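You operate a simulated robot arm through the tools that you are given. There is no shell and no other tool. Be economical: measure what you need, move in short steps, check, and stop when the job is done.

Carry out the task below with a simulated two-armed robot. There is one attempt and no reset: what you move stays moved.

JOB
Take the filter cartridge on the top of the red bench and put it away on the top of the white table. Put the oil pad on the top of the red bench away on the top of the blue bench. Pick up the sponge mop with one hand, pass it to the other hand and put it on the top of the wooden table. Take the banded adapter labelled "M" from the top of the red bench and leave it on top of the blue valve there. Take the green whip check and leave it on the white job card on the top of the red bench. Fetch the blue carton from the top of the red bench and set it on top of the red valve there. Take the M20 brown carton from the top of the pink table and put it on the top left shelf of the green shelving. Put the red-banded cap on the top of the small table. Fetch the yellow valve and set it on top of the hub blind on the middle right shelf of the green shelving. Take the 40 bar max green gauge from the shelf of the tall frame and put it on the top of the low chest. Put the 4 bar gauge from the top of the black bench on the top right shelf of the green shelving and the 40 bar gauge on the top left shelf of the green shelving. Do these in any order. Set down upright: filter cartridge, oil pad, sponge mop, blue carton, brown carton, red-banded cap, yellow valve.

Only the result counts: the job must be done as asked and must still hold three seconds after the hand-in. Knocking over, shifting, dropping, spilling or breaking anything else fails it. Lids that push on must go on centred and level and be pressed home; caps that screw on are set level and turned clockwise until they are tight.

ROBOT AND FRAMES
Two 7-joint arms with two-finger parallel grippers on one trunk, on a base that drives. Base frame: it is fixed to the floor where the robot stands at the start and does not move with it; the origin is under the middle of the robot, x ahead of it, y to its left, z up; the surface under the hand at the start is at about z = 850. Units: mm, degrees, N and s.
The left shoulder is at the start at [20, 113, 1353], the right one opposite. With the tool pointing down near the work surface each hand reaches from about 100 to 560 mm from the robot's upright axis, wherever it stands, measured 20 degrees to its own side. Places, roughly: banded adapter [500, -500, 1000]; blue carton [250, 0, 1000]; blue valve (12x6x13 cm) [600, -400, 900]; brown carton [-6500, 3250, 1000]; filter cartridge [500, 0, 1000]; gauge [-5250, 5750, 1000]; green gauge [7250, -7250, 1000]; green whip check (6x4x12 cm) [600, -700, 900]; hub blind (12x12x8 cm) [-9000, 5200, 800]; job card [500, -1000, 750]; oil pad [500, -250, 1000]; red valve (7x7x8 cm) [500, -200, 900]; red-banded cap [-7250, 3250, 1000]; sponge mop (9x7x14 cm) [400, -300, 900]; top left shelf of the green shelving [-9800, 5000, 1200]; top of the blue bench [3400, 2200, 800]; top of the low chest [6900, -5200, 300]; top of the small table [-9500, -500, 700]; top of the white table [4700, -4800, 800]; top of the wooden table [3700, 300, 800]; top right shelf of the green shelving [-8900, 5100, 1400]; yellow valve (12x6x13 cm) [-8700, 2100, 900]. Payload 1.57 kg a hand.
The tool frame of a hand sits at the grasp point between the pads (the TCP): z along the fingers, y along the line on which they close. The tips reach 30 mm beyond it. Largest opening 80 mm; finger width 17, thickness 12; the body of the gripper, 40 by 82 mm, starts 80 mm behind the TCP.
Orientation is told as [roll, pitch, yaw] about the base's x, y, z axes, in that order, counted from this pose: with the fingers straight down and closing along the base's y, the tool's x points along the base's -x, its y along +y and its z along -z.

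CONTROLS
- The arms move only by the tool nudge_tool. It takes "left_plan", "right_plan" or both (then of equal length, played together; a hand with none holds still); each is a list of rows, each a list of 3 entries, a list of its own where there are three numbers: the opening, from 0 (shut) to 1 (fully open), then the shift along the base's x, y, z in cm, then the turn, a rotation vector about the base's x, y, z in degrees. In form: [[fingers, [dx, dy, dz], [ax, ay, az]], ...]. A call has 1 to 8 rows; each row is the pose to reach, as a shift and turn from the pose commanded when the call began. Each row takes 0.2 s and may step no farther than 50 mm and 8.6 degrees from the row before; otherwise, or with a gripper value out of range, the whole call is refused. Where a pose cannot be reached the arm comes as near as it can. A force on the tool above 40 N (or 10 N above the force at the start of the call, whichever is more), or a blocked arm, ends the call early, and 0.2 s more pass. The fingers move at their own pace (about 45 mm/s each) and stop on an object; they squeeze with about 24 N. The grip force told is the motor's: it shows also when the fingers shut on nothing. Time passes only in rows, and 0.2 s behind the last, so rows that repeat a pose let the fingers close. The reply holds the time, the measured pose of the TCP, the force on the tool along the base axes, the opening and the grip force, in the units named above and with some noise, with the torque about the TCP (base axes, N m) and any sound that the robot's microphone picked up, and new pictures: "pictures" is both (left out), scene, wrist or none (wrist: the cameras of the hands that moved).
- Cameras (640 x 400 px; columns grow to the right, rows downward): "scene" is now at [71.7, -32.3, 1449.6]; the picture's right is [-0.46, -0.89, 0.00], its down [-0.73, 0.37, -0.57] and it looks along [0.51, -0.26, -0.82] (base axes); focal length 214 px, centre (320, 200). "left" rides on the left gripper at [72, 7, -122] in its tool frame; the picture's right is [-0.09, 1.00, 0.00], its down [-0.84, -0.08, -0.54] and it looks along [-0.54, -0.05, 0.84] (tool axes); focal length 238 px, centre (320, 200). "right" rides on the right gripper at [72, -7, -122] in its tool frame; the picture's right is [0.09, 1.00, 0.00], its down [-0.84, 0.08, -0.54] and it looks along [-0.54, 0.05, 0.84] (tool axes); focal length 238 px, centre (320, 200). There is no depth. A picture from a camera that has moved, and an enlarged one, comes with that camera's place and axes in the base frame and with its lens.
- move_column(by): slides the trunk up (or, below 0, down) by that many mm; the arms and the scene camera ride with it, the base frame stays. It gives what a move gives, with no picture.
- steer(legs): drives the robot by 1 to 6 legs, each [ahead, left, turn to the left] in mm, mm and degrees, along the robot's own axes; the way and the turn of a leg run together, so that a leg with both is an arc; at most 1500 mm and 180 degrees a leg. The arms and the cameras ride along, it lands a little off, and it stops where it bumps. It gives what a move gives, and a new picture of the scene camera.
- turn_head(pan, tilt): turns the head with the scene camera to pan (to the left, within 80 degrees either way) and tilt (down, from -29 to 69), counted from straight ahead of the robot. It gives what a move gives, and a new picture of the scene camera.
- enlarge(camera, box): a new picture of the part [left, top, right, bottom] of that camera's present view, enlarged. No time passes.
- job_done(): hands the job in; it is judged then, once.

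Go step by step. Nothing tells you exact positions but the pictures and the camera data: compare them with the known pose of the tool, close in by small moves and look again before you grip or let go. The budget is 577 turns and 360 pictures, counting those below and the enlarged ones. Unless the task says otherwise, let go and move clear before handing in.

The tools are called after "Request:" by a JSON object that holds its "method" and its "body". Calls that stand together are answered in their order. nudge_tool: Moves the arms, as the interface text tells. Its arguments: {"type":"object","properties":{"left_plan":{"type":"array","items":{"type":"array"}},"right_plan":{"type":"array","items":{"type":"array"}},"pictures":{"type":"string","enum":["both","scene","wrist","none"]}},"required":[]} The other tools are called the same way: move_column (by) slides the trunk up or down; steer (legs) drives the base; turn_head (pan, tilt) turns the head that bears the scene camera; enlarge (camera, box) takes an enlarged picture of a part of a camera's view; job_done () hands the job in.

At the start:

```text
time: 0.0
left_tcp_pos: [396.6, -61.4, 1193.6]
left_tcp_rot: [0.0, 0.0, 0.0]
left_ft_force: [0.7, 0.2, 0.4]
left_wrist_torque: [0.01, 0.0, 0.0]
left_width: 80.0
left_gripper_force: 0.1
right_tcp_pos: [253.6, -309.9, 1265.6]
right_tcp_rot: [0.0, -0.1, 0.0]
right_ft_force: [0.2, -1.0, -0.6]
right_wrist_torque: [0.01, -0.01, 0.01]
right_width: 79.9
right_gripper_force: 0.1
trunk travel left (down, up): [-406.0, 164.0]
robot x, y, heading: [-0.4, 1.2, 0.1]
head pan, tilt: [-27.2, 55.0]
```

scene: 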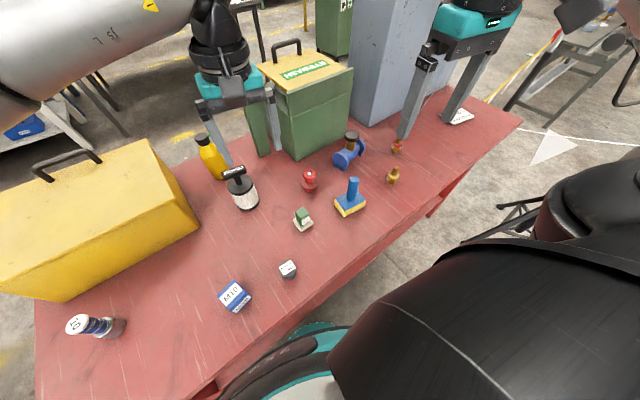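
right: 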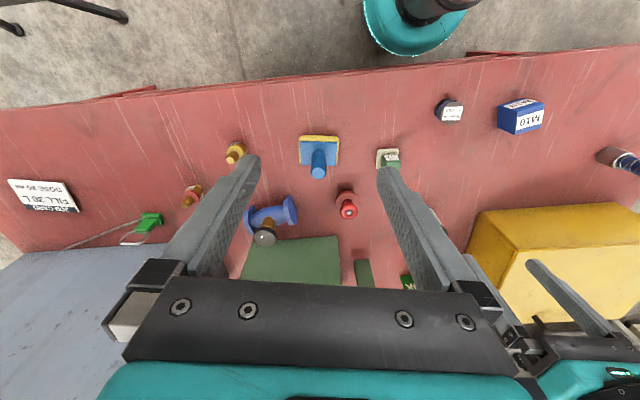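
left: 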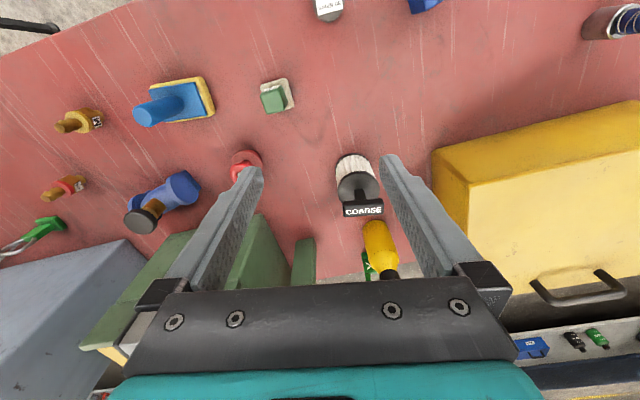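

I see the red bench with its objects; first I enlarge the view to identify each one.

Request:
{"method": "enlarge", "body": {"camera": "scene", "box": [180, 110, 440, 310]}}

Request:
{"method": "enlarge", "body": {"camera": "right", "box": [0, 80, 320, 280]}}

Request:
{"method": "enlarge", "body": {"camera": "right", "box": [320, 60, 640, 260]}}

```text
2.00 times, centred on (310, 210) of scene
camera zoom: at [71.7, -32.3, 1449.6], right [-0.46, -0.89, 0.0], down [-0.73, 0.37, -0.57], along [0.51, -0.26, -0.82], focal length 429 px, centre (340, 180)
```

zoom: 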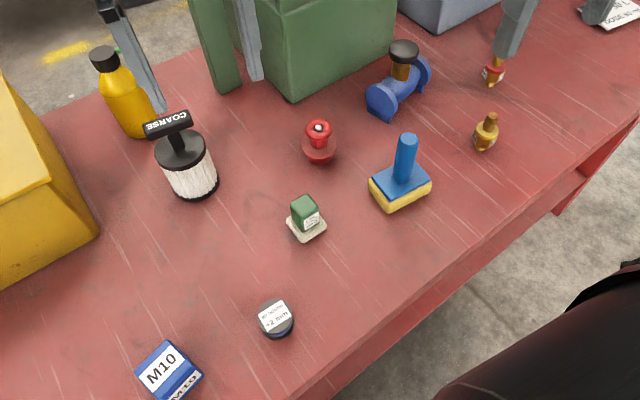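

```text
2.00 times, centred on (160, 180) of right
camera zoom: at [181.9, -317.4, 1388.9], right [-0.09, 1.0, 0.0], down [0.84, 0.08, 0.54], along [0.54, 0.05, -0.84], focal length 477 px, centre (640, 240)
```

zoom: 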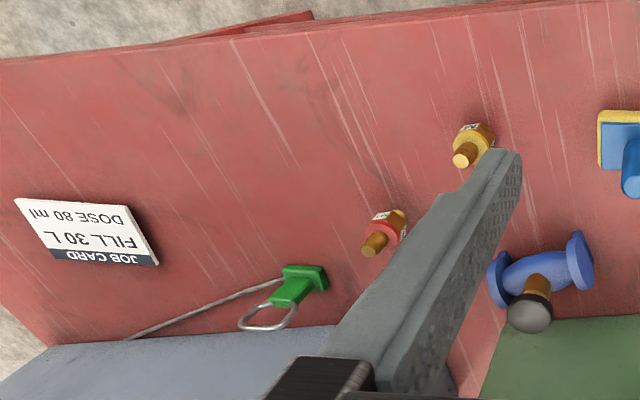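

```text
2.00 times, centred on (480, 160) of right
camera zoom: at [181.9, -317.4, 1388.9], right [-0.09, 1.0, 0.0], down [0.84, 0.08, 0.54], along [0.54, 0.05, -0.84], focal length 477 px, centre (0, 280)
```

zoom: 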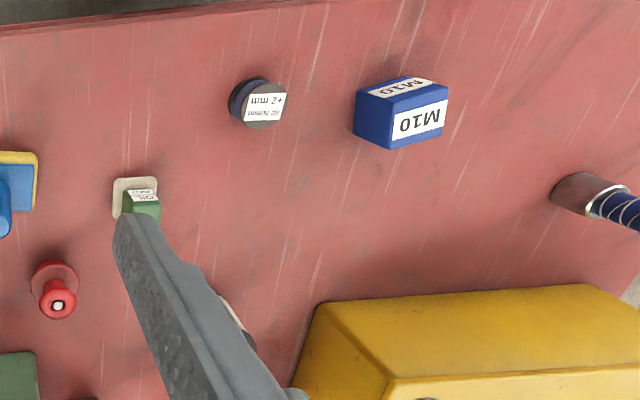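

The yellow- and red-banded adapters need their labels read; I zoom into them.

Request:
{"method": "enlarge", "body": {"camera": "left", "box": [40, 95, 120, 145]}}

Request:
{"method": "enlarge", "body": {"camera": "left", "box": [0, 165, 100, 228]}}

Request:
{"method": "enlarge", "body": {"camera": "right", "box": [170, 130, 260, 220]}}

```text
8.00 times, centred on (80, 120) of left
camera zoom: at [324.8, -54.1, 1318.3], right [0.09, 1.0, 0.0], down [0.84, -0.08, 0.54], along [0.54, -0.05, -0.84], focal length 1907 px, centre (2240, 840)
```

zoom: 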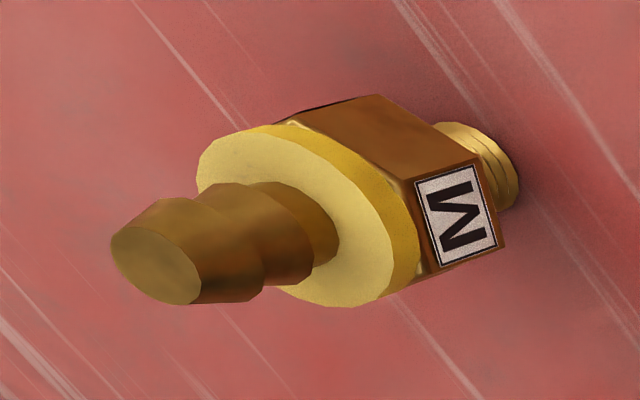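

```text
6.35 times, centred on (50, 196) of left
camera zoom: at [324.8, -54.1, 1318.3], right [0.09, 1.0, 0.0], down [0.84, -0.08, 0.54], along [0.54, -0.05, -0.84], focal length 1513 px, centre (2034, 222)
```

zoom: 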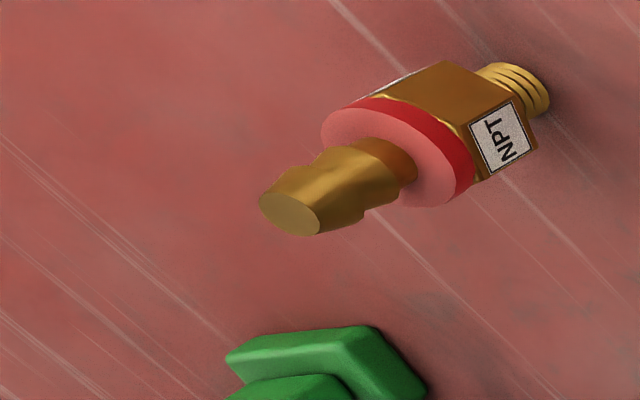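

```text
4.44 times, centred on (215, 175) of right
camera zoom: at [181.9, -317.4, 1388.9], right [-0.09, 1.0, 0.0], down [0.84, 0.08, 0.54], along [0.54, 0.05, -0.84], focal length 1059 px, centre (787, 311)
```

zoom: 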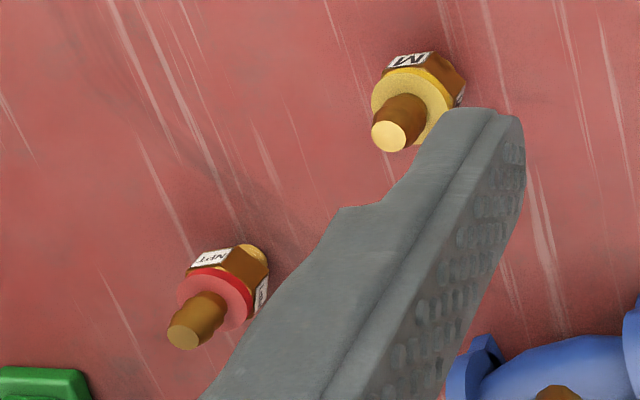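

Yellow-banded adapter is "M". The bench is turned about 14° from my axes, so I square up to it and slide right a little.

Request:
{"method": "steer", "body": {"legs": [[0, 0, 14], [0, -100, 0]]}}

```text
time: 2.0
left_tcp_pos: [423.5, -61.5, 1194.5]
left_tcp_rot: [0.1, -0.1, 14.0]
left_ft_force: [0.8, 0.3, -1.7]
left_wrist_torque: [0.04, -0.02, 0.0]
left_width: 80.0
left_gripper_force: 0.1
right_tcp_pos: [345.7, -337.1, 1264.9]
right_tcp_rot: [0.0, 0.0, 14.0]
right_ft_force: [-0.4, -0.5, -1.1]
right_wrist_torque: [0.01, 0.05, -0.03]
right_width: 80.1
right_gripper_force: 0.1
trunk travel left (down, up): [-406.0, 164.0]
robot x, y, heading: [24.7, -97.3, 14.1]
head pan, tilt: [-27.2, 55.0]
camera scene: at [102.1, -111.7, 1449.6], right [-0.23, -0.97, 0.0], down [-0.8, 0.19, -0.57], along [0.56, -0.13, -0.82], focal length 214 px, centre (320, 200)
```

scene: 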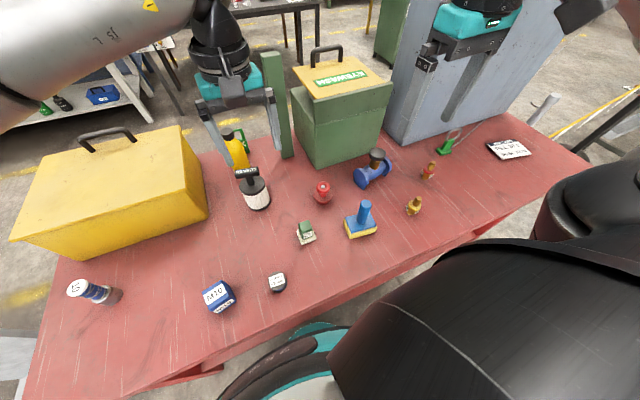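

I zoom in on the carton and red valve area for accurate measurement.

Request:
{"method": "enlarge", "body": {"camera": "scene", "box": [180, 160, 380, 320]}}

```text
2.50 times, centred on (280, 240) of scene
camera zoom: at [102.1, -111.7, 1449.6], right [-0.23, -0.97, 0.0], down [-0.8, 0.19, -0.57], along [0.56, -0.13, -0.82], focal length 536 px, centre (420, 100)
```

zoom: 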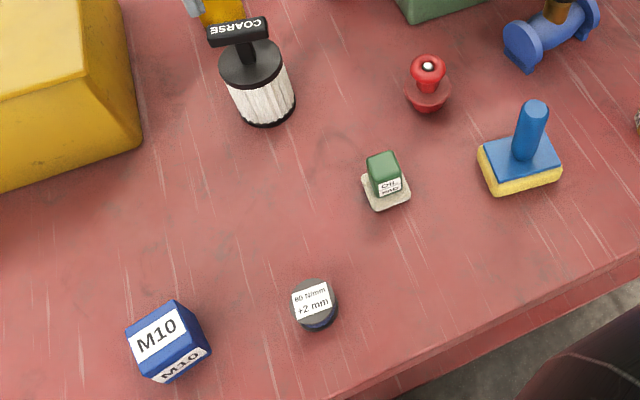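

The carton is near [266,106], about 48×57 mm, turned ~24°. I bring the left hand over it.

Request:
{"method": "nudge_tool", "body": {"left_plan": [[1, [-2.6, 2.8, -2.4], [0, 0, 2]], [1, [-5.2, 5.6, -4.8], [0, 0, 4]], [1, [-7.8, 8.4, -7.2], [0, 0, 6]], [1, [-10.4, 11.2, -9.6], [0, 0, 8]], [1, [-13, 14, -12], [0, 0, 10]], [1, [-15.7, 16.8, -14.4], [0, 0, 10]], [1, [-15.7, 16.8, -14.4], [0, 0, 10]]], "pictures": "both"}}

```text
time: 3.6
left_tcp_pos: [266.1, 106.2, 1053.0]
left_tcp_rot: [0.0, 0.0, 24.0]
left_ft_force: [0.2, -0.2, -0.5]
left_wrist_torque: [0.0, -0.04, 0.02]
left_width: 79.9
left_gripper_force: 0.1
right_tcp_pos: [345.8, -338.1, 1266.6]
right_tcp_rot: [0.0, 0.1, 14.0]
right_ft_force: [-0.7, 0.4, 0.0]
right_wrist_torque: [0.02, 0.02, 0.02]
right_width: 80.0
right_gripper_force: 0.0
trunk travel left (down, up): [-406.0, 164.0]
robot x, y, heading: [22.7, -98.1, 14.0]
head pan, tilt: [-27.2, 55.0]
camera scene: at [102.4, -111.2, 1449.6], right [-0.23, -0.97, 0.0], down [-0.8, 0.19, -0.57], along [0.56, -0.13, -0.82], focal length 214 px, centre (320, 200)
camera left: at [198.9, 84.3, 1175.7], right [-0.32, 0.95, 0.0], down [0.8, 0.27, 0.54], along [0.51, 0.17, -0.84], focal length 238 px, centre (320, 200)
```

scene: 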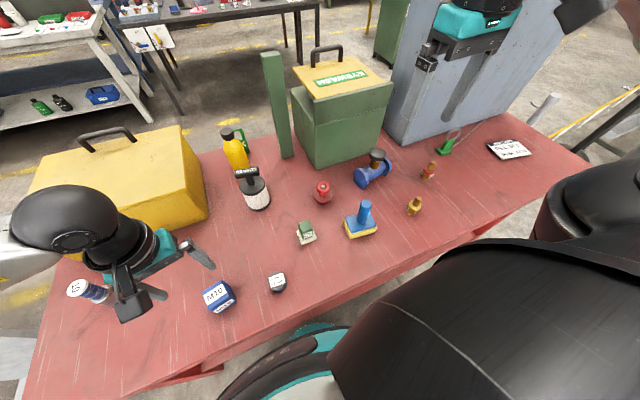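
left: 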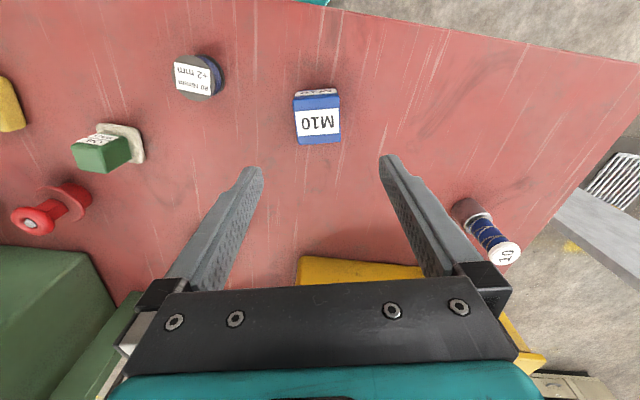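

The carton sits right below the left hand. I go down, then close.

Request:
{"method": "nudge_tool", "body": {"left_plan": [[1, [0, 0, -4], [0, 0, 3]], [1, [-0.1, -0.1, -8], [0, 0, 3]], [1, [-0.2, -0.1, -12], [0, 0, 3]], [1, [-0.2, -0.1, -16], [0, 0, 3]], [1, [-0.2, -0.1, -16], [0, 0, 3]]], "pictures": "wrist"}}

```text
time: 4.8
left_tcp_pos: [262.8, 105.7, 890.0]
left_tcp_rot: [0.0, 0.1, 27.0]
left_ft_force: [0.6, 0.2, -0.3]
left_wrist_torque: [-0.01, -0.01, 0.02]
left_width: 79.8
left_gripper_force: 0.0
right_tcp_pos: [345.7, -336.9, 1265.9]
right_tcp_rot: [0.0, 0.0, 14.0]
right_ft_force: [-1.0, 0.7, 0.3]
right_wrist_torque: [0.01, 0.01, -0.02]
right_width: 80.2
right_gripper_force: 0.1
trunk travel left (down, up): [-406.0, 164.0]
robot x, y, heading: [26.3, -98.6, 14.1]
head pan, tilt: [-27.2, 55.0]
camera left: at [196.1, 79.5, 1013.8], right [-0.37, 0.93, 0.0], down [0.78, 0.31, 0.54], along [0.5, 0.2, -0.84], focal length 238 px, centre (320, 200)
```

left: 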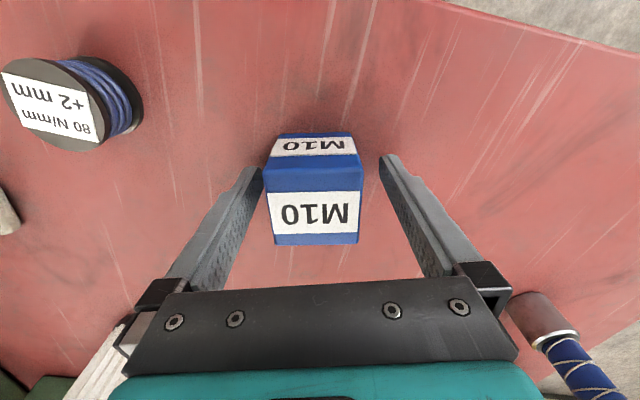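

Request:
{"method": "nudge_tool", "body": {"left_plan": [[1, [0.4, 0.2, 0], [0, 0, 0]], [0.3, [0.4, 0.2, 0], [0, 0, 0]], [0.3, [0.4, 0.2, 0], [0, 0, 0]], [0.3, [0.4, 0.2, 0], [0, 0, 0]], [0.3, [0.4, 0.2, 3], [0, 0, 0]], [0.3, [0.4, 0.2, 7], [0, 0, 0]], [0.3, [0.4, 0.2, 11], [0, 0, 0]], [0.3, [0.4, 0.2, 14], [0, 0, 0]]], "pictures": "wrist"}}

Request:
{"method": "steer", "body": {"legs": [[0, -270, 0]]}}

```text
time: 6.6
left_tcp_pos: [267.7, 107.3, 1026.7]
left_tcp_rot: [-0.1, 0.0, 26.9]
left_ft_force: [1.2, -0.3, -0.2]
left_wrist_torque: [0.01, 0.04, 0.04]
left_width: 24.1
left_gripper_force: 0.1
right_tcp_pos: [345.6, -337.2, 1267.2]
right_tcp_rot: [0.1, 0.1, 14.0]
right_ft_force: [-0.3, 0.1, 0.7]
right_wrist_torque: [0.0, -0.01, 0.01]
right_width: 80.0
right_gripper_force: 0.0
trunk travel left (down, up): [-406.0, 164.0]
robot x, y, heading: [21.8, -94.8, 13.8]
head pan, tilt: [-27.2, 55.0]
camera left: at [200.4, 81.7, 1151.2], right [-0.37, 0.93, 0.0], down [0.78, 0.31, 0.54], along [0.5, 0.2, -0.84], focal length 238 px, centre (320, 200)
```

left: 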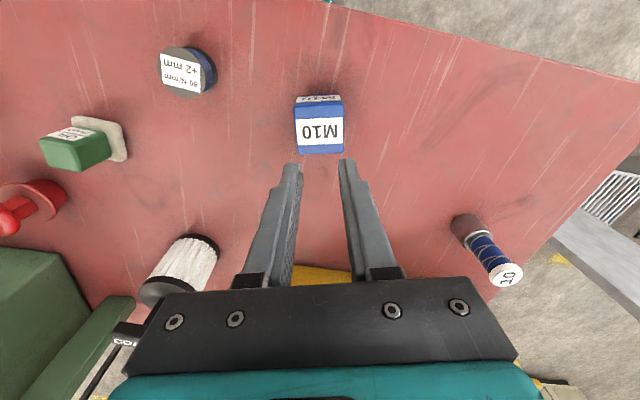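

```text
time: 8.5
left_tcp_pos: [326.2, -152.3, 1027.1]
left_tcp_rot: [0.1, -0.2, 26.8]
left_ft_force: [-0.3, -0.4, 0.1]
left_wrist_torque: [0.04, -0.01, 0.02]
left_width: 23.9
left_gripper_force: 0.0
right_tcp_pos: [403.1, -598.4, 1265.8]
right_tcp_rot: [-0.1, 0.0, 13.7]
right_ft_force: [-0.6, 0.0, -0.3]
right_wrist_torque: [0.03, 0.03, 0.01]
right_width: 80.0
right_gripper_force: 0.1
trunk travel left (down, up): [-406.0, 164.0]
robot x, y, heading: [78.4, -357.7, 13.9]
head pan, tilt: [-27.2, 55.0]
camera scene: at [160.0, -371.3, 1449.6], right [-0.23, -0.97, 0.0], down [-0.8, 0.19, -0.57], along [0.56, -0.13, -0.82], focal length 214 px, centre (320, 200)
```

scene: 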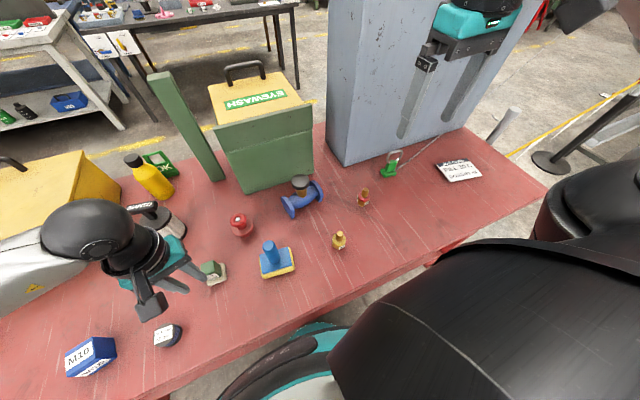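

The carton was not held (I closed only to 0.3). I drive back and grip again with full closing.

Request:
{"method": "steer", "body": {"legs": [[0, 270, 0]]}}

Request:
{"method": "nudge_tool", "body": {"left_plan": [[1, [0, 0, 0], [0, 0, 0]]], "pictures": "wrist"}}

```text
time: 10.4
left_tcp_pos: [258.8, 112.4, 1027.0]
left_tcp_rot: [-0.1, 0.0, 27.2]
left_ft_force: [0.7, 0.1, 0.1]
left_wrist_torque: [0.01, -0.01, -0.03]
left_width: 23.9
left_gripper_force: 0.1
right_tcp_pos: [339.4, -331.2, 1266.7]
right_tcp_rot: [0.0, 0.0, 14.2]
right_ft_force: [0.3, 0.7, 0.2]
right_wrist_torque: [-0.03, 0.03, -0.02]
right_width: 80.0
right_gripper_force: 0.1
trunk travel left (down, up): [-406.0, 164.0]
robot x, y, heading: [16.1, -95.3, 14.1]
head pan, tilt: [-27.2, 55.0]
camera scene: at [94.3, -106.0, 1449.6], right [-0.23, -0.97, 0.0], down [-0.8, 0.18, -0.57], along [0.56, -0.13, -0.82], focal length 214 px, centre (320, 200)
```

scene: 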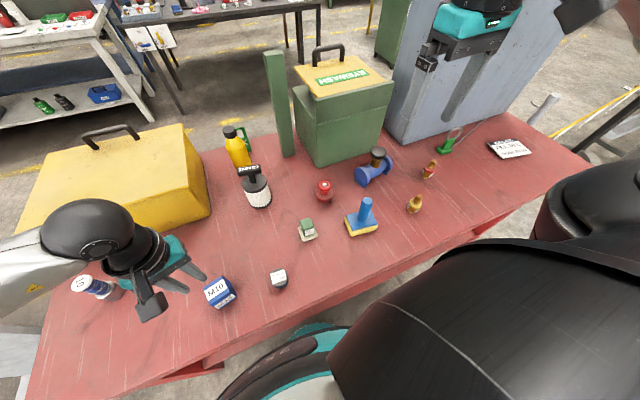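

```text
time: 10.8
left_tcp_pos: [259.7, 111.3, 1027.3]
left_tcp_rot: [0.0, 0.0, 27.2]
left_ft_force: [1.4, 0.9, 0.4]
left_wrist_torque: [0.0, 0.02, 0.02]
left_width: 58.3
left_gripper_force: 0.0
right_tcp_pos: [339.4, -331.7, 1266.8]
right_tcp_rot: [0.0, 0.0, 14.3]
right_ft_force: [0.3, 0.0, -0.6]
right_wrist_torque: [0.02, 0.01, -0.01]
right_width: 80.0
right_gripper_force: 0.0
trunk travel left (down, up): [-406.0, 164.0]
robot x, y, heading: [18.7, -93.8, 14.1]
head pan, tilt: [-27.2, 55.0]
camera left: at [192.8, 86.0, 1150.8], right [-0.37, 0.93, 0.0], down [0.78, 0.31, 0.54], along [0.5, 0.2, -0.84], focal length 238 px, centre (320, 200)
```

left: 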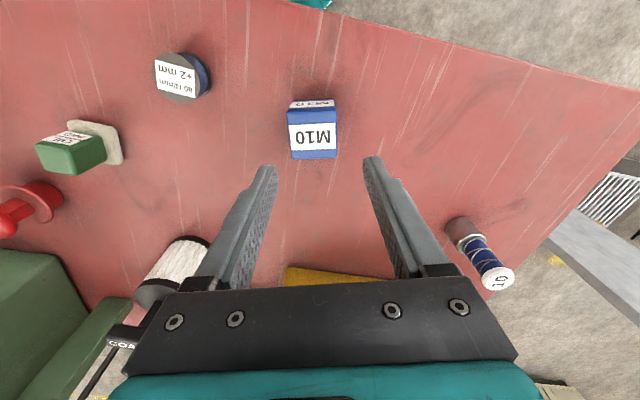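

Request:
{"method": "nudge_tool", "body": {"left_plan": [[1, [0.8, -0.2, 0], [0, 0, 0]], [1, [0.8, -0.2, -4.5], [0, 0, 0]], [1, [0.8, -0.2, -9], [0, 0, 0]], [1, [0.8, -0.2, -13.8], [0, 0, 0]], [0, [0.8, -0.2, -13.8], [0, 0, 0]], [0, [0.8, -0.2, -13.8], [0, 0, 0]], [0, [0.8, -0.2, -13.8], [0, 0, 0]], [0, [0.8, -0.2, -13.8], [0, 0, 0]]], "pictures": "wrist"}}

```text
time: 12.6
left_tcp_pos: [268.3, 112.7, 891.0]
left_tcp_rot: [0.0, 0.2, 27.2]
left_ft_force: [1.1, 0.4, -0.1]
left_wrist_torque: [0.03, -0.04, 0.0]
left_width: 49.9
left_gripper_force: 24.6
right_tcp_pos: [339.3, -331.7, 1265.9]
right_tcp_rot: [0.0, 0.1, 14.3]
right_ft_force: [-1.1, -0.4, -0.3]
right_wrist_torque: [0.02, 0.0, -0.04]
right_width: 79.9
right_gripper_force: 0.0
trunk travel left (down, up): [-406.0, 164.0]
robot x, y, heading: [21.1, -90.2, 13.9]
head pan, tilt: [-27.2, 55.0]
camera left: at [201.7, 86.6, 1014.9], right [-0.37, 0.93, 0.0], down [0.78, 0.31, 0.54], along [0.5, 0.2, -0.84], focal length 238 px, centre (320, 200)
```

left: 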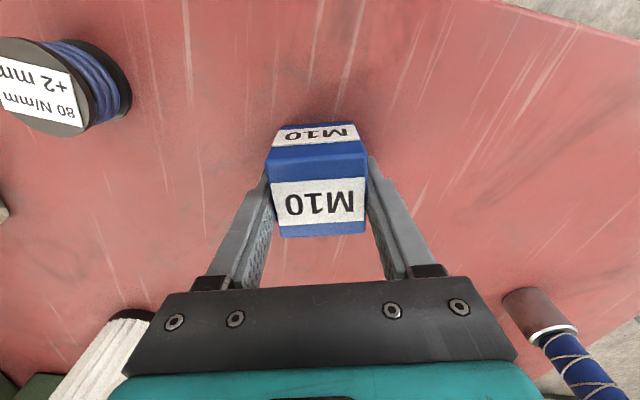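

Gripped at 50 mm with 24.6 N. I lift.

Request:
{"method": "nudge_tool", "body": {"left_plan": [[0, [0, 0, 3], [0, 0, 0]], [0, [0, 0, 7], [0, 0, 0]], [0, [0, 0, 11.5], [0, 0, 0]], [0, [0, 0, 16], [0, 0, 0]], [0, [0, 0, 16], [0, 0, 0]]], "pictures": "wrist"}}

```text
time: 13.8
left_tcp_pos: [267.0, 111.3, 1050.3]
left_tcp_rot: [-0.1, 0.0, 27.2]
left_ft_force: [-0.7, 0.7, -2.4]
left_wrist_torque: [0.01, -0.03, 0.0]
left_width: 49.7
left_gripper_force: 24.3
right_tcp_pos: [339.7, -332.4, 1266.3]
right_tcp_rot: [0.0, 0.0, 14.3]
right_ft_force: [-1.2, 0.6, 0.0]
right_wrist_torque: [-0.02, 0.0, 0.0]
right_width: 80.1
right_gripper_force: 0.0
trunk travel left (down, up): [-406.0, 164.0]
robot x, y, heading: [14.1, -95.1, 13.9]
head pan, tilt: [-27.2, 55.0]
camera left: at [199.9, 84.6, 1173.6], right [-0.37, 0.93, 0.0], down [0.78, 0.31, 0.54], along [0.5, 0.2, -0.84], focal length 238 px, centre (320, 200)
```

left: 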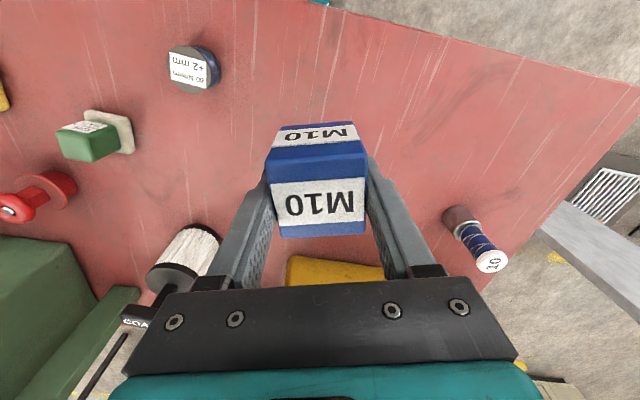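

Request:
{"method": "steer", "body": {"legs": [[0, -300, 0]]}}

Request:
{"method": "enlarge", "body": {"camera": "left", "box": [0, 0, 640, 400]}}

```text
time: 15.9
left_tcp_pos: [336.9, -184.5, 1050.1]
left_tcp_rot: [0.2, 0.0, 27.4]
left_ft_force: [-0.2, -0.3, -3.7]
left_wrist_torque: [0.01, -0.03, 0.01]
left_width: 49.9
left_gripper_force: 23.9
right_tcp_pos: [412.2, -628.3, 1265.2]
right_tcp_rot: [-0.1, 0.0, 14.5]
right_ft_force: [0.2, -1.1, -0.3]
right_wrist_torque: [0.04, 0.01, -0.01]
right_width: 80.3
right_gripper_force: 0.0
trunk travel left (down, up): [-406.0, 164.0]
robot x, y, heading: [88.8, -385.3, 14.5]
head pan, tilt: [-27.2, 55.0]
camera scene: at [166.5, -402.6, 1449.6], right [-0.22, -0.97, 0.0], down [-0.8, 0.18, -0.57], along [0.56, -0.13, -0.82], focal length 214 px, centre (320, 200)
```

scene: 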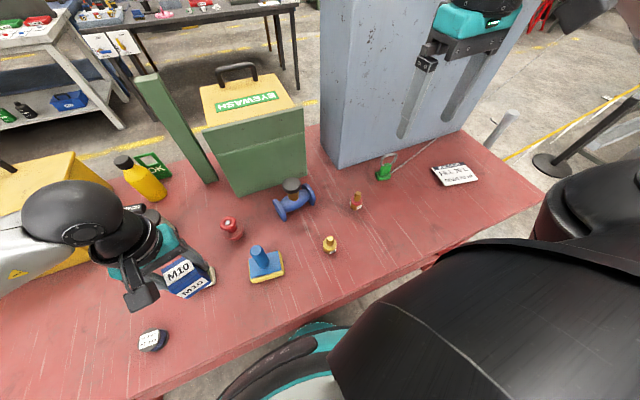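

```text
1.00 times, centred on (320, 200) of left (not enlarged: the box is as wide or as high as the picture)
camera zoom: at [271.4, -210.9, 1173.2], right [-0.38, 0.93, 0.0], down [0.78, 0.32, 0.54], along [0.5, 0.2, -0.84], focal length 238 px, centre (320, 200)
```

zoom: 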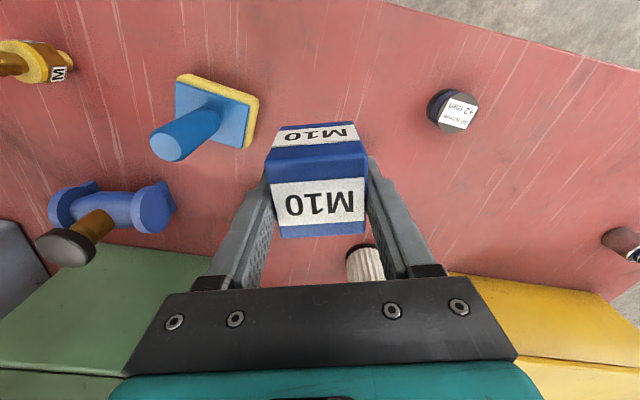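

Request:
{"method": "enlarge", "body": {"camera": "scene", "box": [180, 180, 280, 242]}}

```text
6.40 times, centred on (230, 211) of scene
camera zoom: at [166.5, -402.6, 1449.6], right [-0.22, -0.97, 0.0], down [-0.8, 0.18, -0.57], along [0.56, -0.13, -0.82], focal length 1373 px, centre (896, 130)
```

zoom: 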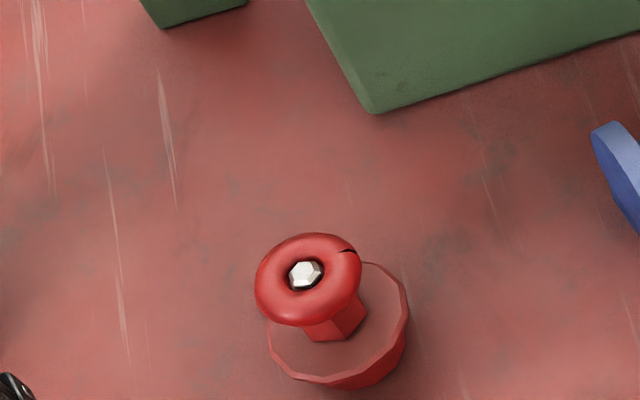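

The red valve's wheel top is at about [504.5, −217, 926]. I bring the carton over it.

Request:
{"method": "nudge_tool", "body": {"left_plan": [[0, [4.2, -0.8, 0], [0, 0, 0]], [0, [8.4, -1.6, 0], [0, 0, 0]], [0, [12.6, -2.4, 0], [0, 0, 0]], [0, [16.75, -3.25, 0], [0, 0, 0]], [0, [16.75, -3.25, -3.5], [0, 0, 0]], [0, [16.75, -3.25, -6.5], [0, 0, 0]], [0, [16.75, -3.25, -6.5], [0, 0, 0]]], "pictures": "both"}}

Request:
{"method": "enlarge", "body": {"camera": "scene", "box": [180, 160, 280, 222]}}

```text
time: 17.5
left_tcp_pos: [508.1, -215.1, 986.1]
left_tcp_rot: [0.0, 0.0, 27.4]
left_ft_force: [-0.1, 0.1, -2.4]
left_wrist_torque: [-0.03, -0.02, -0.02]
left_width: 49.7
left_gripper_force: 24.1
right_tcp_pos: [412.0, -626.2, 1266.4]
right_tcp_rot: [0.0, 0.0, 14.4]
right_ft_force: [0.1, -0.4, -0.3]
right_wrist_torque: [-0.02, 0.02, -0.01]
right_width: 80.0
right_gripper_force: 0.1
trunk travel left (down, up): [-406.0, 164.0]
robot x, y, heading: [90.2, -390.9, 14.3]
head pan, tilt: [-27.2, 55.0]
camera scene: at [166.0, -401.3, 1449.6], right [-0.22, -0.98, 0.0], down [-0.8, 0.18, -0.57], along [0.56, -0.13, -0.82], focal length 214 px, centre (320, 200)
camera left: at [441.4, -242.1, 1108.6], right [-0.38, 0.93, 0.0], down [0.78, 0.32, 0.54], along [0.5, 0.2, -0.84], focal length 238 px, centre (320, 200)
```

scene: 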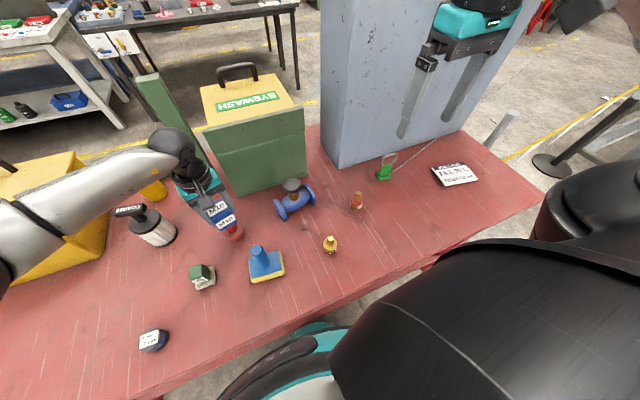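
left: 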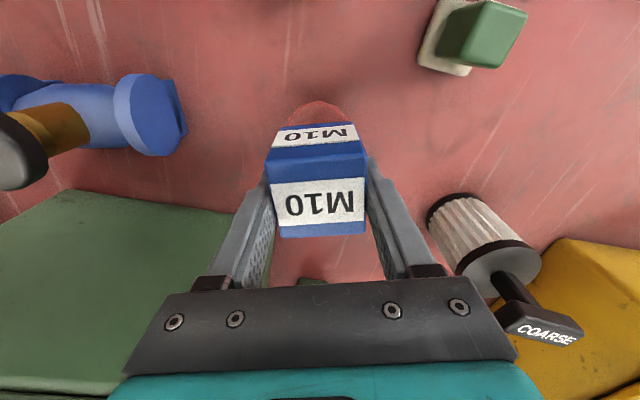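

```text
6.40 times, centred on (230, 191) of scene
camera zoom: at [166.0, -401.3, 1449.6], right [-0.22, -0.98, 0.0], down [-0.8, 0.18, -0.57], along [0.56, -0.13, -0.82], focal length 1373 px, centre (896, 258)
```

zoom: 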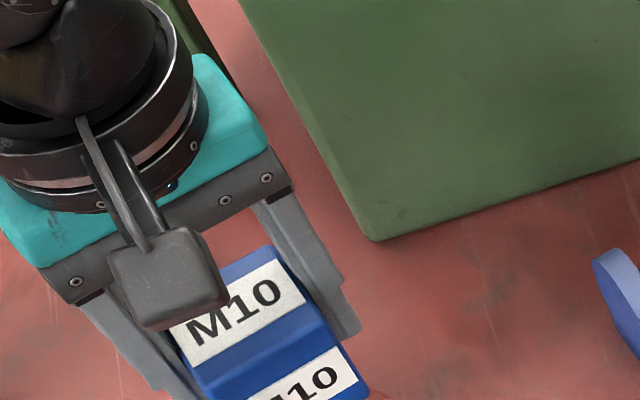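

Request:
{"method": "enlarge", "body": {"camera": "scene", "box": [200, 190, 280, 250]}}

Request:
{"method": "enlarge", "body": {"camera": "left", "box": [240, 70, 400, 250]}}

```text
6.67 times, centred on (240, 220) of scene
camera zoom: at [166.0, -401.3, 1449.6], right [-0.22, -0.98, 0.0], down [-0.8, 0.18, -0.57], along [0.56, -0.13, -0.82], focal length 1430 px, centre (853, 67)
```

zoom: 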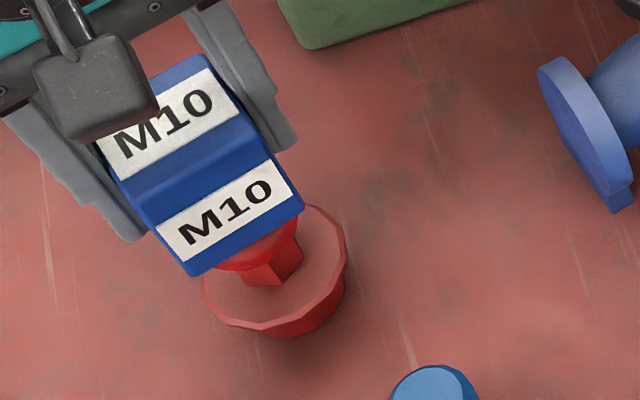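

```text
2.22 times, centred on (320, 160) of left
camera zoom: at [441.4, -242.1, 1108.6], right [-0.38, 0.93, 0.0], down [0.78, 0.32, 0.54], along [0.5, 0.2, -0.84], focal length 530 px, centre (320, 289)
```

zoom: 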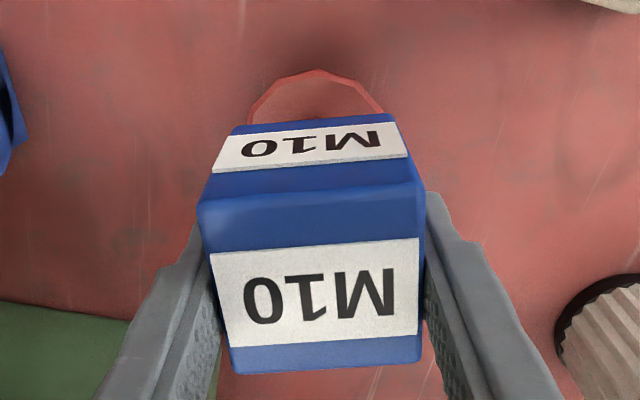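

The valve is about 10 mm further ahead than the carton; I correct and lower close to the wheel.

Request:
{"method": "nudge_tool", "body": {"left_plan": [[0, [1.0, 0.35, 0], [0, 0, 0]], [0, [1.0, 0.35, -0.5], [0, 0, 0]], [0, [1.0, 0.35, -1.0], [0, 0, 0]], [0, [1.0, 0.35, -1.3], [0, 0, 0]], [0, [1.0, 0.35, -1.3], [0, 0, 0]]], "pictures": "wrist"}}

Request:
{"method": "enlarge", "body": {"camera": "scene", "box": [200, 190, 280, 250]}}

```text
time: 18.7
left_tcp_pos: [516.0, -211.6, 970.4]
left_tcp_rot: [0.0, 0.0, 27.5]
left_ft_force: [-0.2, 0.3, -0.1]
left_wrist_torque: [0.03, -0.02, -0.03]
left_width: 50.1
left_gripper_force: 23.9
right_tcp_pos: [412.8, -624.8, 1266.1]
right_tcp_rot: [0.0, 0.0, 14.5]
right_ft_force: [-0.4, 0.1, 0.4]
right_wrist_torque: [0.0, 0.0, 0.0]
right_width: 80.1
right_gripper_force: 0.1
trunk travel left (down, up): [-406.0, 164.0]
robot x, y, heading: [91.6, -388.5, 14.5]
head pan, tilt: [-27.2, 55.0]
camera left: at [449.5, -238.9, 1093.9], right [-0.38, 0.93, 0.0], down [0.78, 0.32, 0.54], along [0.5, 0.2, -0.84], focal length 238 px, centre (320, 200)
```

left: 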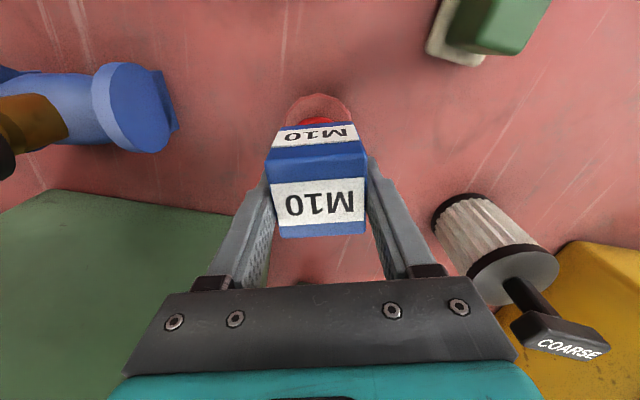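

```text
6.67 times, centred on (240, 220) of scene
camera zoom: at [166.1, -401.6, 1449.6], right [-0.22, -0.98, 0.0], down [-0.8, 0.18, -0.57], along [0.56, -0.13, -0.82], focal length 1430 px, centre (853, 67)
```

zoom: 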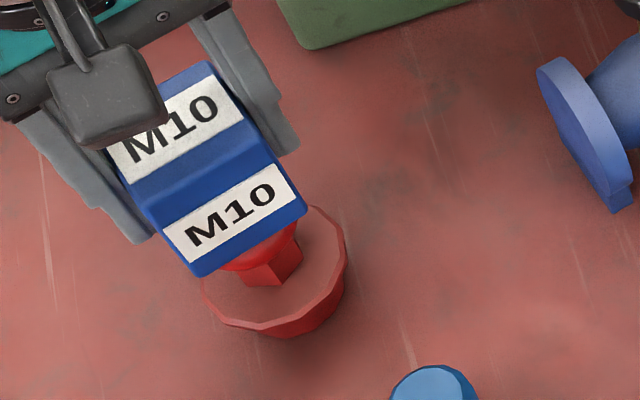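

Centred now. I lower until contact.

Request:
{"method": "nudge_tool", "body": {"left_plan": [[0, [0, 0, -0.3], [0, 0, 0]], [0, [0, 0, -0.5], [0, 0, 0]], [0, [0, 0, -0.5], [0, 0, 0]]], "pictures": "none"}}

```text
time: 19.5
left_tcp_pos: [516.1, -213.4, 966.9]
left_tcp_rot: [-0.2, -0.2, 27.4]
left_ft_force: [0.6, 1.9, 17.9]
left_wrist_torque: [0.29, 0.06, -0.02]
left_width: 50.1
left_gripper_force: 23.9
right_tcp_pos: [411.6, -625.9, 1266.2]
right_tcp_rot: [0.1, -0.1, 14.4]
right_ft_force: [-0.1, 0.4, -0.4]
right_wrist_torque: [-0.02, -0.02, 0.02]
right_width: 80.0
right_gripper_force: 0.0
trunk travel left (down, up): [-406.0, 164.0]
robot x, y, heading: [86.8, -385.2, 14.3]
head pan, tilt: [-27.2, 55.0]
```

Contact. I ease off, open and rise.

Request:
{"method": "nudge_tool", "body": {"left_plan": [[0, [0, 0, 0.15], [0, 0, 0]], [0.75, [0, 0, 0.15], [0, 0, 0]], [1, [0, 0, 0.15], [0, 0, 0]], [1, [0, 0, 0.15], [0, 0, 0]], [1, [0, 0, 2], [0, 0, 0]], [1, [0, 0, 6], [0, 0, 0]], [1, [0, 0, 10], [0, 0, 0]], [1, [0, 0, 14], [0, 0, 0]]], "pictures": "both"}}

```text
time: 21.3
left_tcp_pos: [517.4, -214.9, 1103.2]
left_tcp_rot: [-0.1, 0.0, 27.4]
left_ft_force: [-0.5, 0.2, 1.1]
left_wrist_torque: [0.02, 0.03, 0.0]
left_width: 79.9
left_gripper_force: 0.0
right_tcp_pos: [413.0, -625.9, 1265.5]
right_tcp_rot: [0.0, 0.0, 14.4]
right_ft_force: [0.0, -0.3, 0.3]
right_wrist_torque: [0.0, 0.02, 0.01]
right_width: 80.2
right_gripper_force: 0.0
trunk travel left (down, up): [-406.0, 164.0]
robot x, y, heading: [83.5, -389.9, 14.6]
head pan, tilt: [-27.2, 55.0]
camera scene: at [165.8, -401.7, 1449.6], right [-0.22, -0.98, 0.0], down [-0.8, 0.18, -0.57], along [0.56, -0.13, -0.82], focal length 214 px, centre (320, 200)
camera left: at [450.9, -241.5, 1226.8], right [-0.38, 0.93, 0.0], down [0.78, 0.32, 0.54], along [0.5, 0.2, -0.84], focal length 238 px, centre (320, 200)
```

scene: 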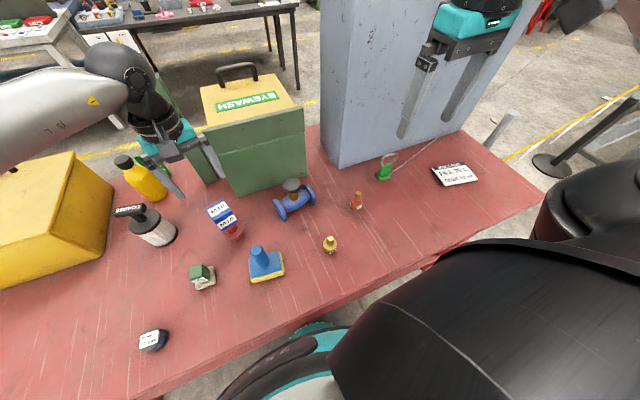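
left: 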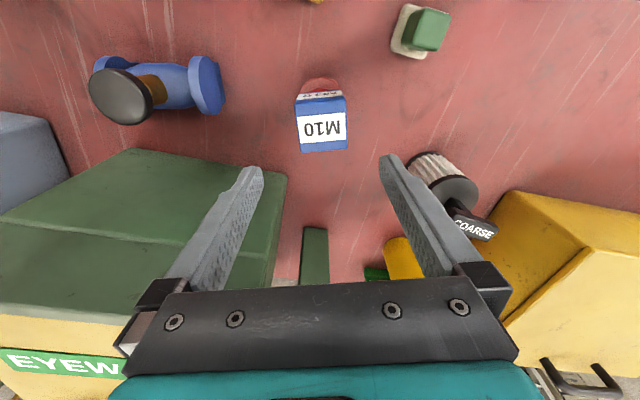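

The carton rests on the red valve. Next the M adapter near [403, −485]: I bring the right hand above it.

Request:
{"method": "nudge_tool", "body": {"right_plan": [[1, [-0.2, 2.4, -3.6], [0, 0, 0]], [1, [-0.4, 4.8, -7.2], [0, 0, 0]], [1, [-0.6, 7.2, -10.8], [0, 0, 0]], [1, [-0.8, 9.6, -14.4], [0, 0, 0]], [1, [-1, 12, -18], [0, 0, 0]], [1, [-1, 14, -21], [0, 0, 0]], [1, [-1, 14, -21], [0, 0, 0]]], "pictures": "wrist"}}

```text
time: 22.9
left_tcp_pos: [517.1, -214.6, 1102.6]
left_tcp_rot: [0.0, 0.0, 27.4]
left_ft_force: [-0.1, 0.7, 0.2]
left_wrist_torque: [0.03, 0.02, 0.01]
left_width: 80.1
left_gripper_force: 0.0
right_tcp_pos: [402.3, -487.5, 1056.5]
right_tcp_rot: [0.0, -0.1, 14.3]
right_ft_force: [0.2, 0.4, -1.1]
right_wrist_torque: [0.02, -0.06, 0.02]
right_width: 80.1
right_gripper_force: 0.0
trunk travel left (down, up): [-406.0, 164.0]
robot x, y, heading: [89.6, -390.4, 14.5]
head pan, tilt: [-27.2, 55.0]
camera right: at [334.0, -511.9, 1178.5], right [-0.34, 0.94, 0.0], down [0.79, 0.28, 0.54], along [0.51, 0.18, -0.84], focal length 238 px, centre (320, 200)
```

right: 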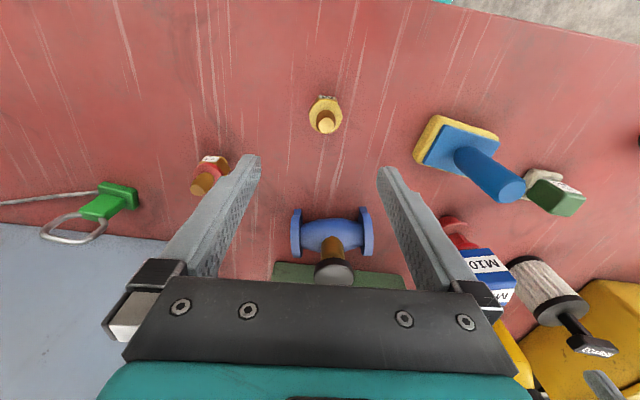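

Request:
{"method": "nudge_tool", "body": {"right_plan": [[1, [-0.6, 0.3, -4], [0, 0, 0]], [1, [-0.6, 0.3, -8], [0, 0, 0]], [1, [-0.6, 0.3, -11], [0, 0, 0]], [1, [-0.6, 0.3, -11], [0, 0, 0]]], "pictures": "wrist"}}

Request:
{"method": "enlarge", "body": {"camera": "right", "box": [240, 70, 400, 170]}}

```text
time: 23.9
left_tcp_pos: [516.6, -215.3, 1103.1]
left_tcp_rot: [-0.1, 0.0, 27.4]
left_ft_force: [1.2, 0.4, -0.2]
left_wrist_torque: [-0.03, -0.02, -0.01]
left_width: 79.9
left_gripper_force: 0.0
right_tcp_pos: [393.6, -483.2, 948.3]
right_tcp_rot: [0.0, -0.1, 14.4]
right_ft_force: [0.5, 0.4, 0.3]
right_wrist_torque: [-0.02, -0.02, 0.01]
right_width: 79.9
right_gripper_force: 0.0
trunk travel left (down, up): [-406.0, 164.0]
robot x, y, heading: [86.8, -390.7, 14.4]
head pan, tilt: [-27.2, 55.0]
camera right: at [326.3, -508.2, 1071.5], right [-0.34, 0.94, 0.0], down [0.79, 0.28, 0.54], along [0.51, 0.18, -0.84], focal length 238 px, centre (320, 200)
```

right: 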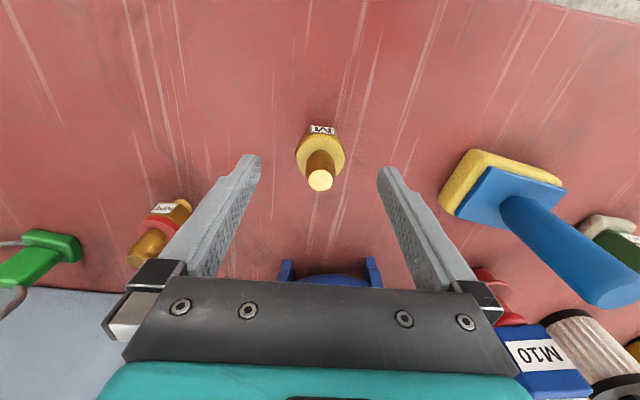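

```text
4.00 times, centred on (320, 120) of right
camera zoom: at [326.3, -508.2, 1071.5], right [-0.34, 0.94, 0.0], down [0.79, 0.28, 0.54], along [0.51, 0.18, -0.84], focal length 953 px, centre (320, 520)
```

zoom: 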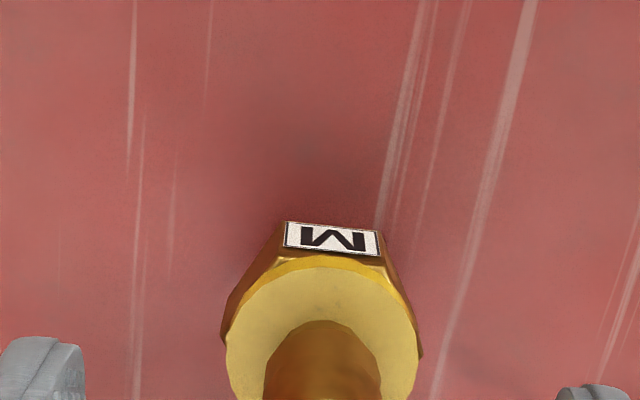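

The adapter's hex has flats facing me, so I turn the hand 30° to grip flats, moving 5 mm back.

Request:
{"method": "nudge_tool", "body": {"right_plan": [[1, [-0.5, -0.1, 0.5], [0, 0, -7.5]], [1, [-0.5, -0.1, 0.5], [0, 0, -15]], [1, [-0.5, -0.1, 0.5], [0, 0, -22.5]], [1, [-0.5, -0.1, 0.5], [0, 0, -30]], [1, [-0.5, -0.1, 0.5], [0, 0, -30]]], "pictures": "wrist"}}

Request:
{"method": "enlarge", "body": {"camera": "right", "box": [240, 100, 400, 200]}}

```text
time: 25.1
left_tcp_pos: [517.3, -215.0, 1102.3]
left_tcp_rot: [0.0, 0.0, 27.3]
left_ft_force: [0.3, -0.2, -0.2]
left_wrist_torque: [-0.01, -0.01, -0.01]
left_width: 80.1
left_gripper_force: 0.1
right_tcp_pos: [390.0, -483.4, 952.2]
right_tcp_rot: [0.0, 0.1, -15.7]
right_ft_force: [0.4, 0.4, -0.4]
right_wrist_torque: [0.01, -0.02, 0.03]
right_width: 80.0
right_gripper_force: 0.0
trunk travel left (down, up): [-406.0, 164.0]
robot x, y, heading: [84.2, -390.9, 14.6]
head pan, tilt: [-27.2, 55.0]
camera right: at [318.8, -471.5, 1074.4], right [0.18, 0.98, 0.0], down [0.83, -0.15, 0.54], along [0.53, -0.1, -0.84], focal length 238 px, centre (320, 200)
```

right: 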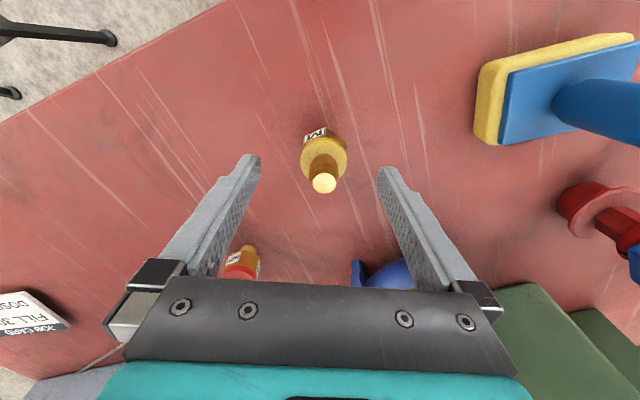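

```text
4.00 times, centred on (320, 150) of right
camera zoom: at [318.8, -471.5, 1074.4], right [0.18, 0.98, 0.0], down [0.83, -0.15, 0.54], along [0.53, -0.1, -0.84], focal length 953 px, centre (320, 400)
```

zoom: 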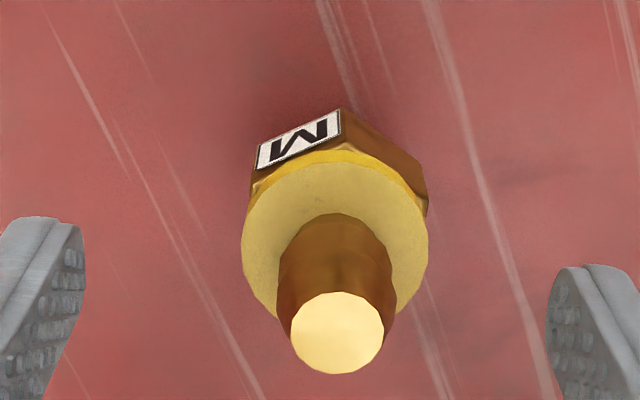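

Request:
{"method": "nudge_tool", "body": {"right_plan": [[1, [0.0, 0.2, -3], [0, 0, 0]], [1, [0, 0.2, -5.7], [0, 0, 0]], [1, [0, 0.2, -5.7], [0, 0, 0]], [0, [0, 0.2, -5.7], [0, 0, 0]], [0, [0, 0.2, -5.7], [0, 0, 0]], [0, [0, 0.2, -5.7], [0, 0, 0]], [0, [0, 0.2, -5.7], [0, 0, 0]], [0, [0, 0.2, -5.7], [0, 0, 0]]], "pictures": "wrist"}}

```text
time: 26.9
left_tcp_pos: [517.7, -214.3, 1101.8]
left_tcp_rot: [0.0, 0.0, 27.5]
left_ft_force: [0.1, -0.7, 0.2]
left_wrist_torque: [0.0, -0.02, -0.01]
left_width: 80.0
left_gripper_force: 0.0
right_tcp_pos: [391.7, -480.2, 892.3]
right_tcp_rot: [0.0, 0.1, -15.6]
right_ft_force: [-0.5, 0.3, -0.1]
right_wrist_torque: [0.01, 0.01, -0.01]
right_width: 35.5
right_gripper_force: 23.8
trunk travel left (down, up): [-406.0, 164.0]
robot x, y, heading: [88.1, -389.2, 14.3]
head pan, tilt: [-27.2, 55.0]
camera right: at [320.5, -467.7, 1016.4], right [0.18, 0.98, 0.0], down [0.83, -0.15, 0.54], along [0.53, -0.1, -0.84], focal length 238 px, centre (320, 200)
```

right: 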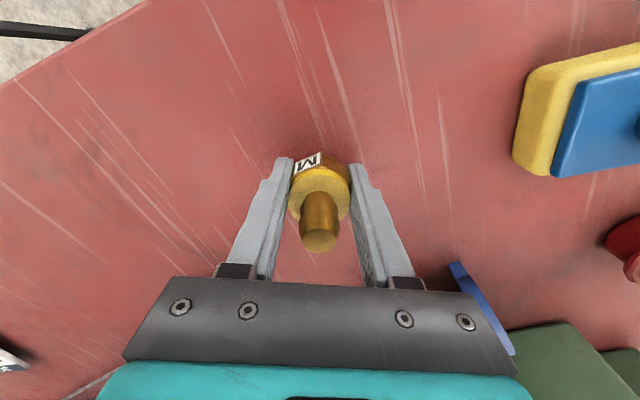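

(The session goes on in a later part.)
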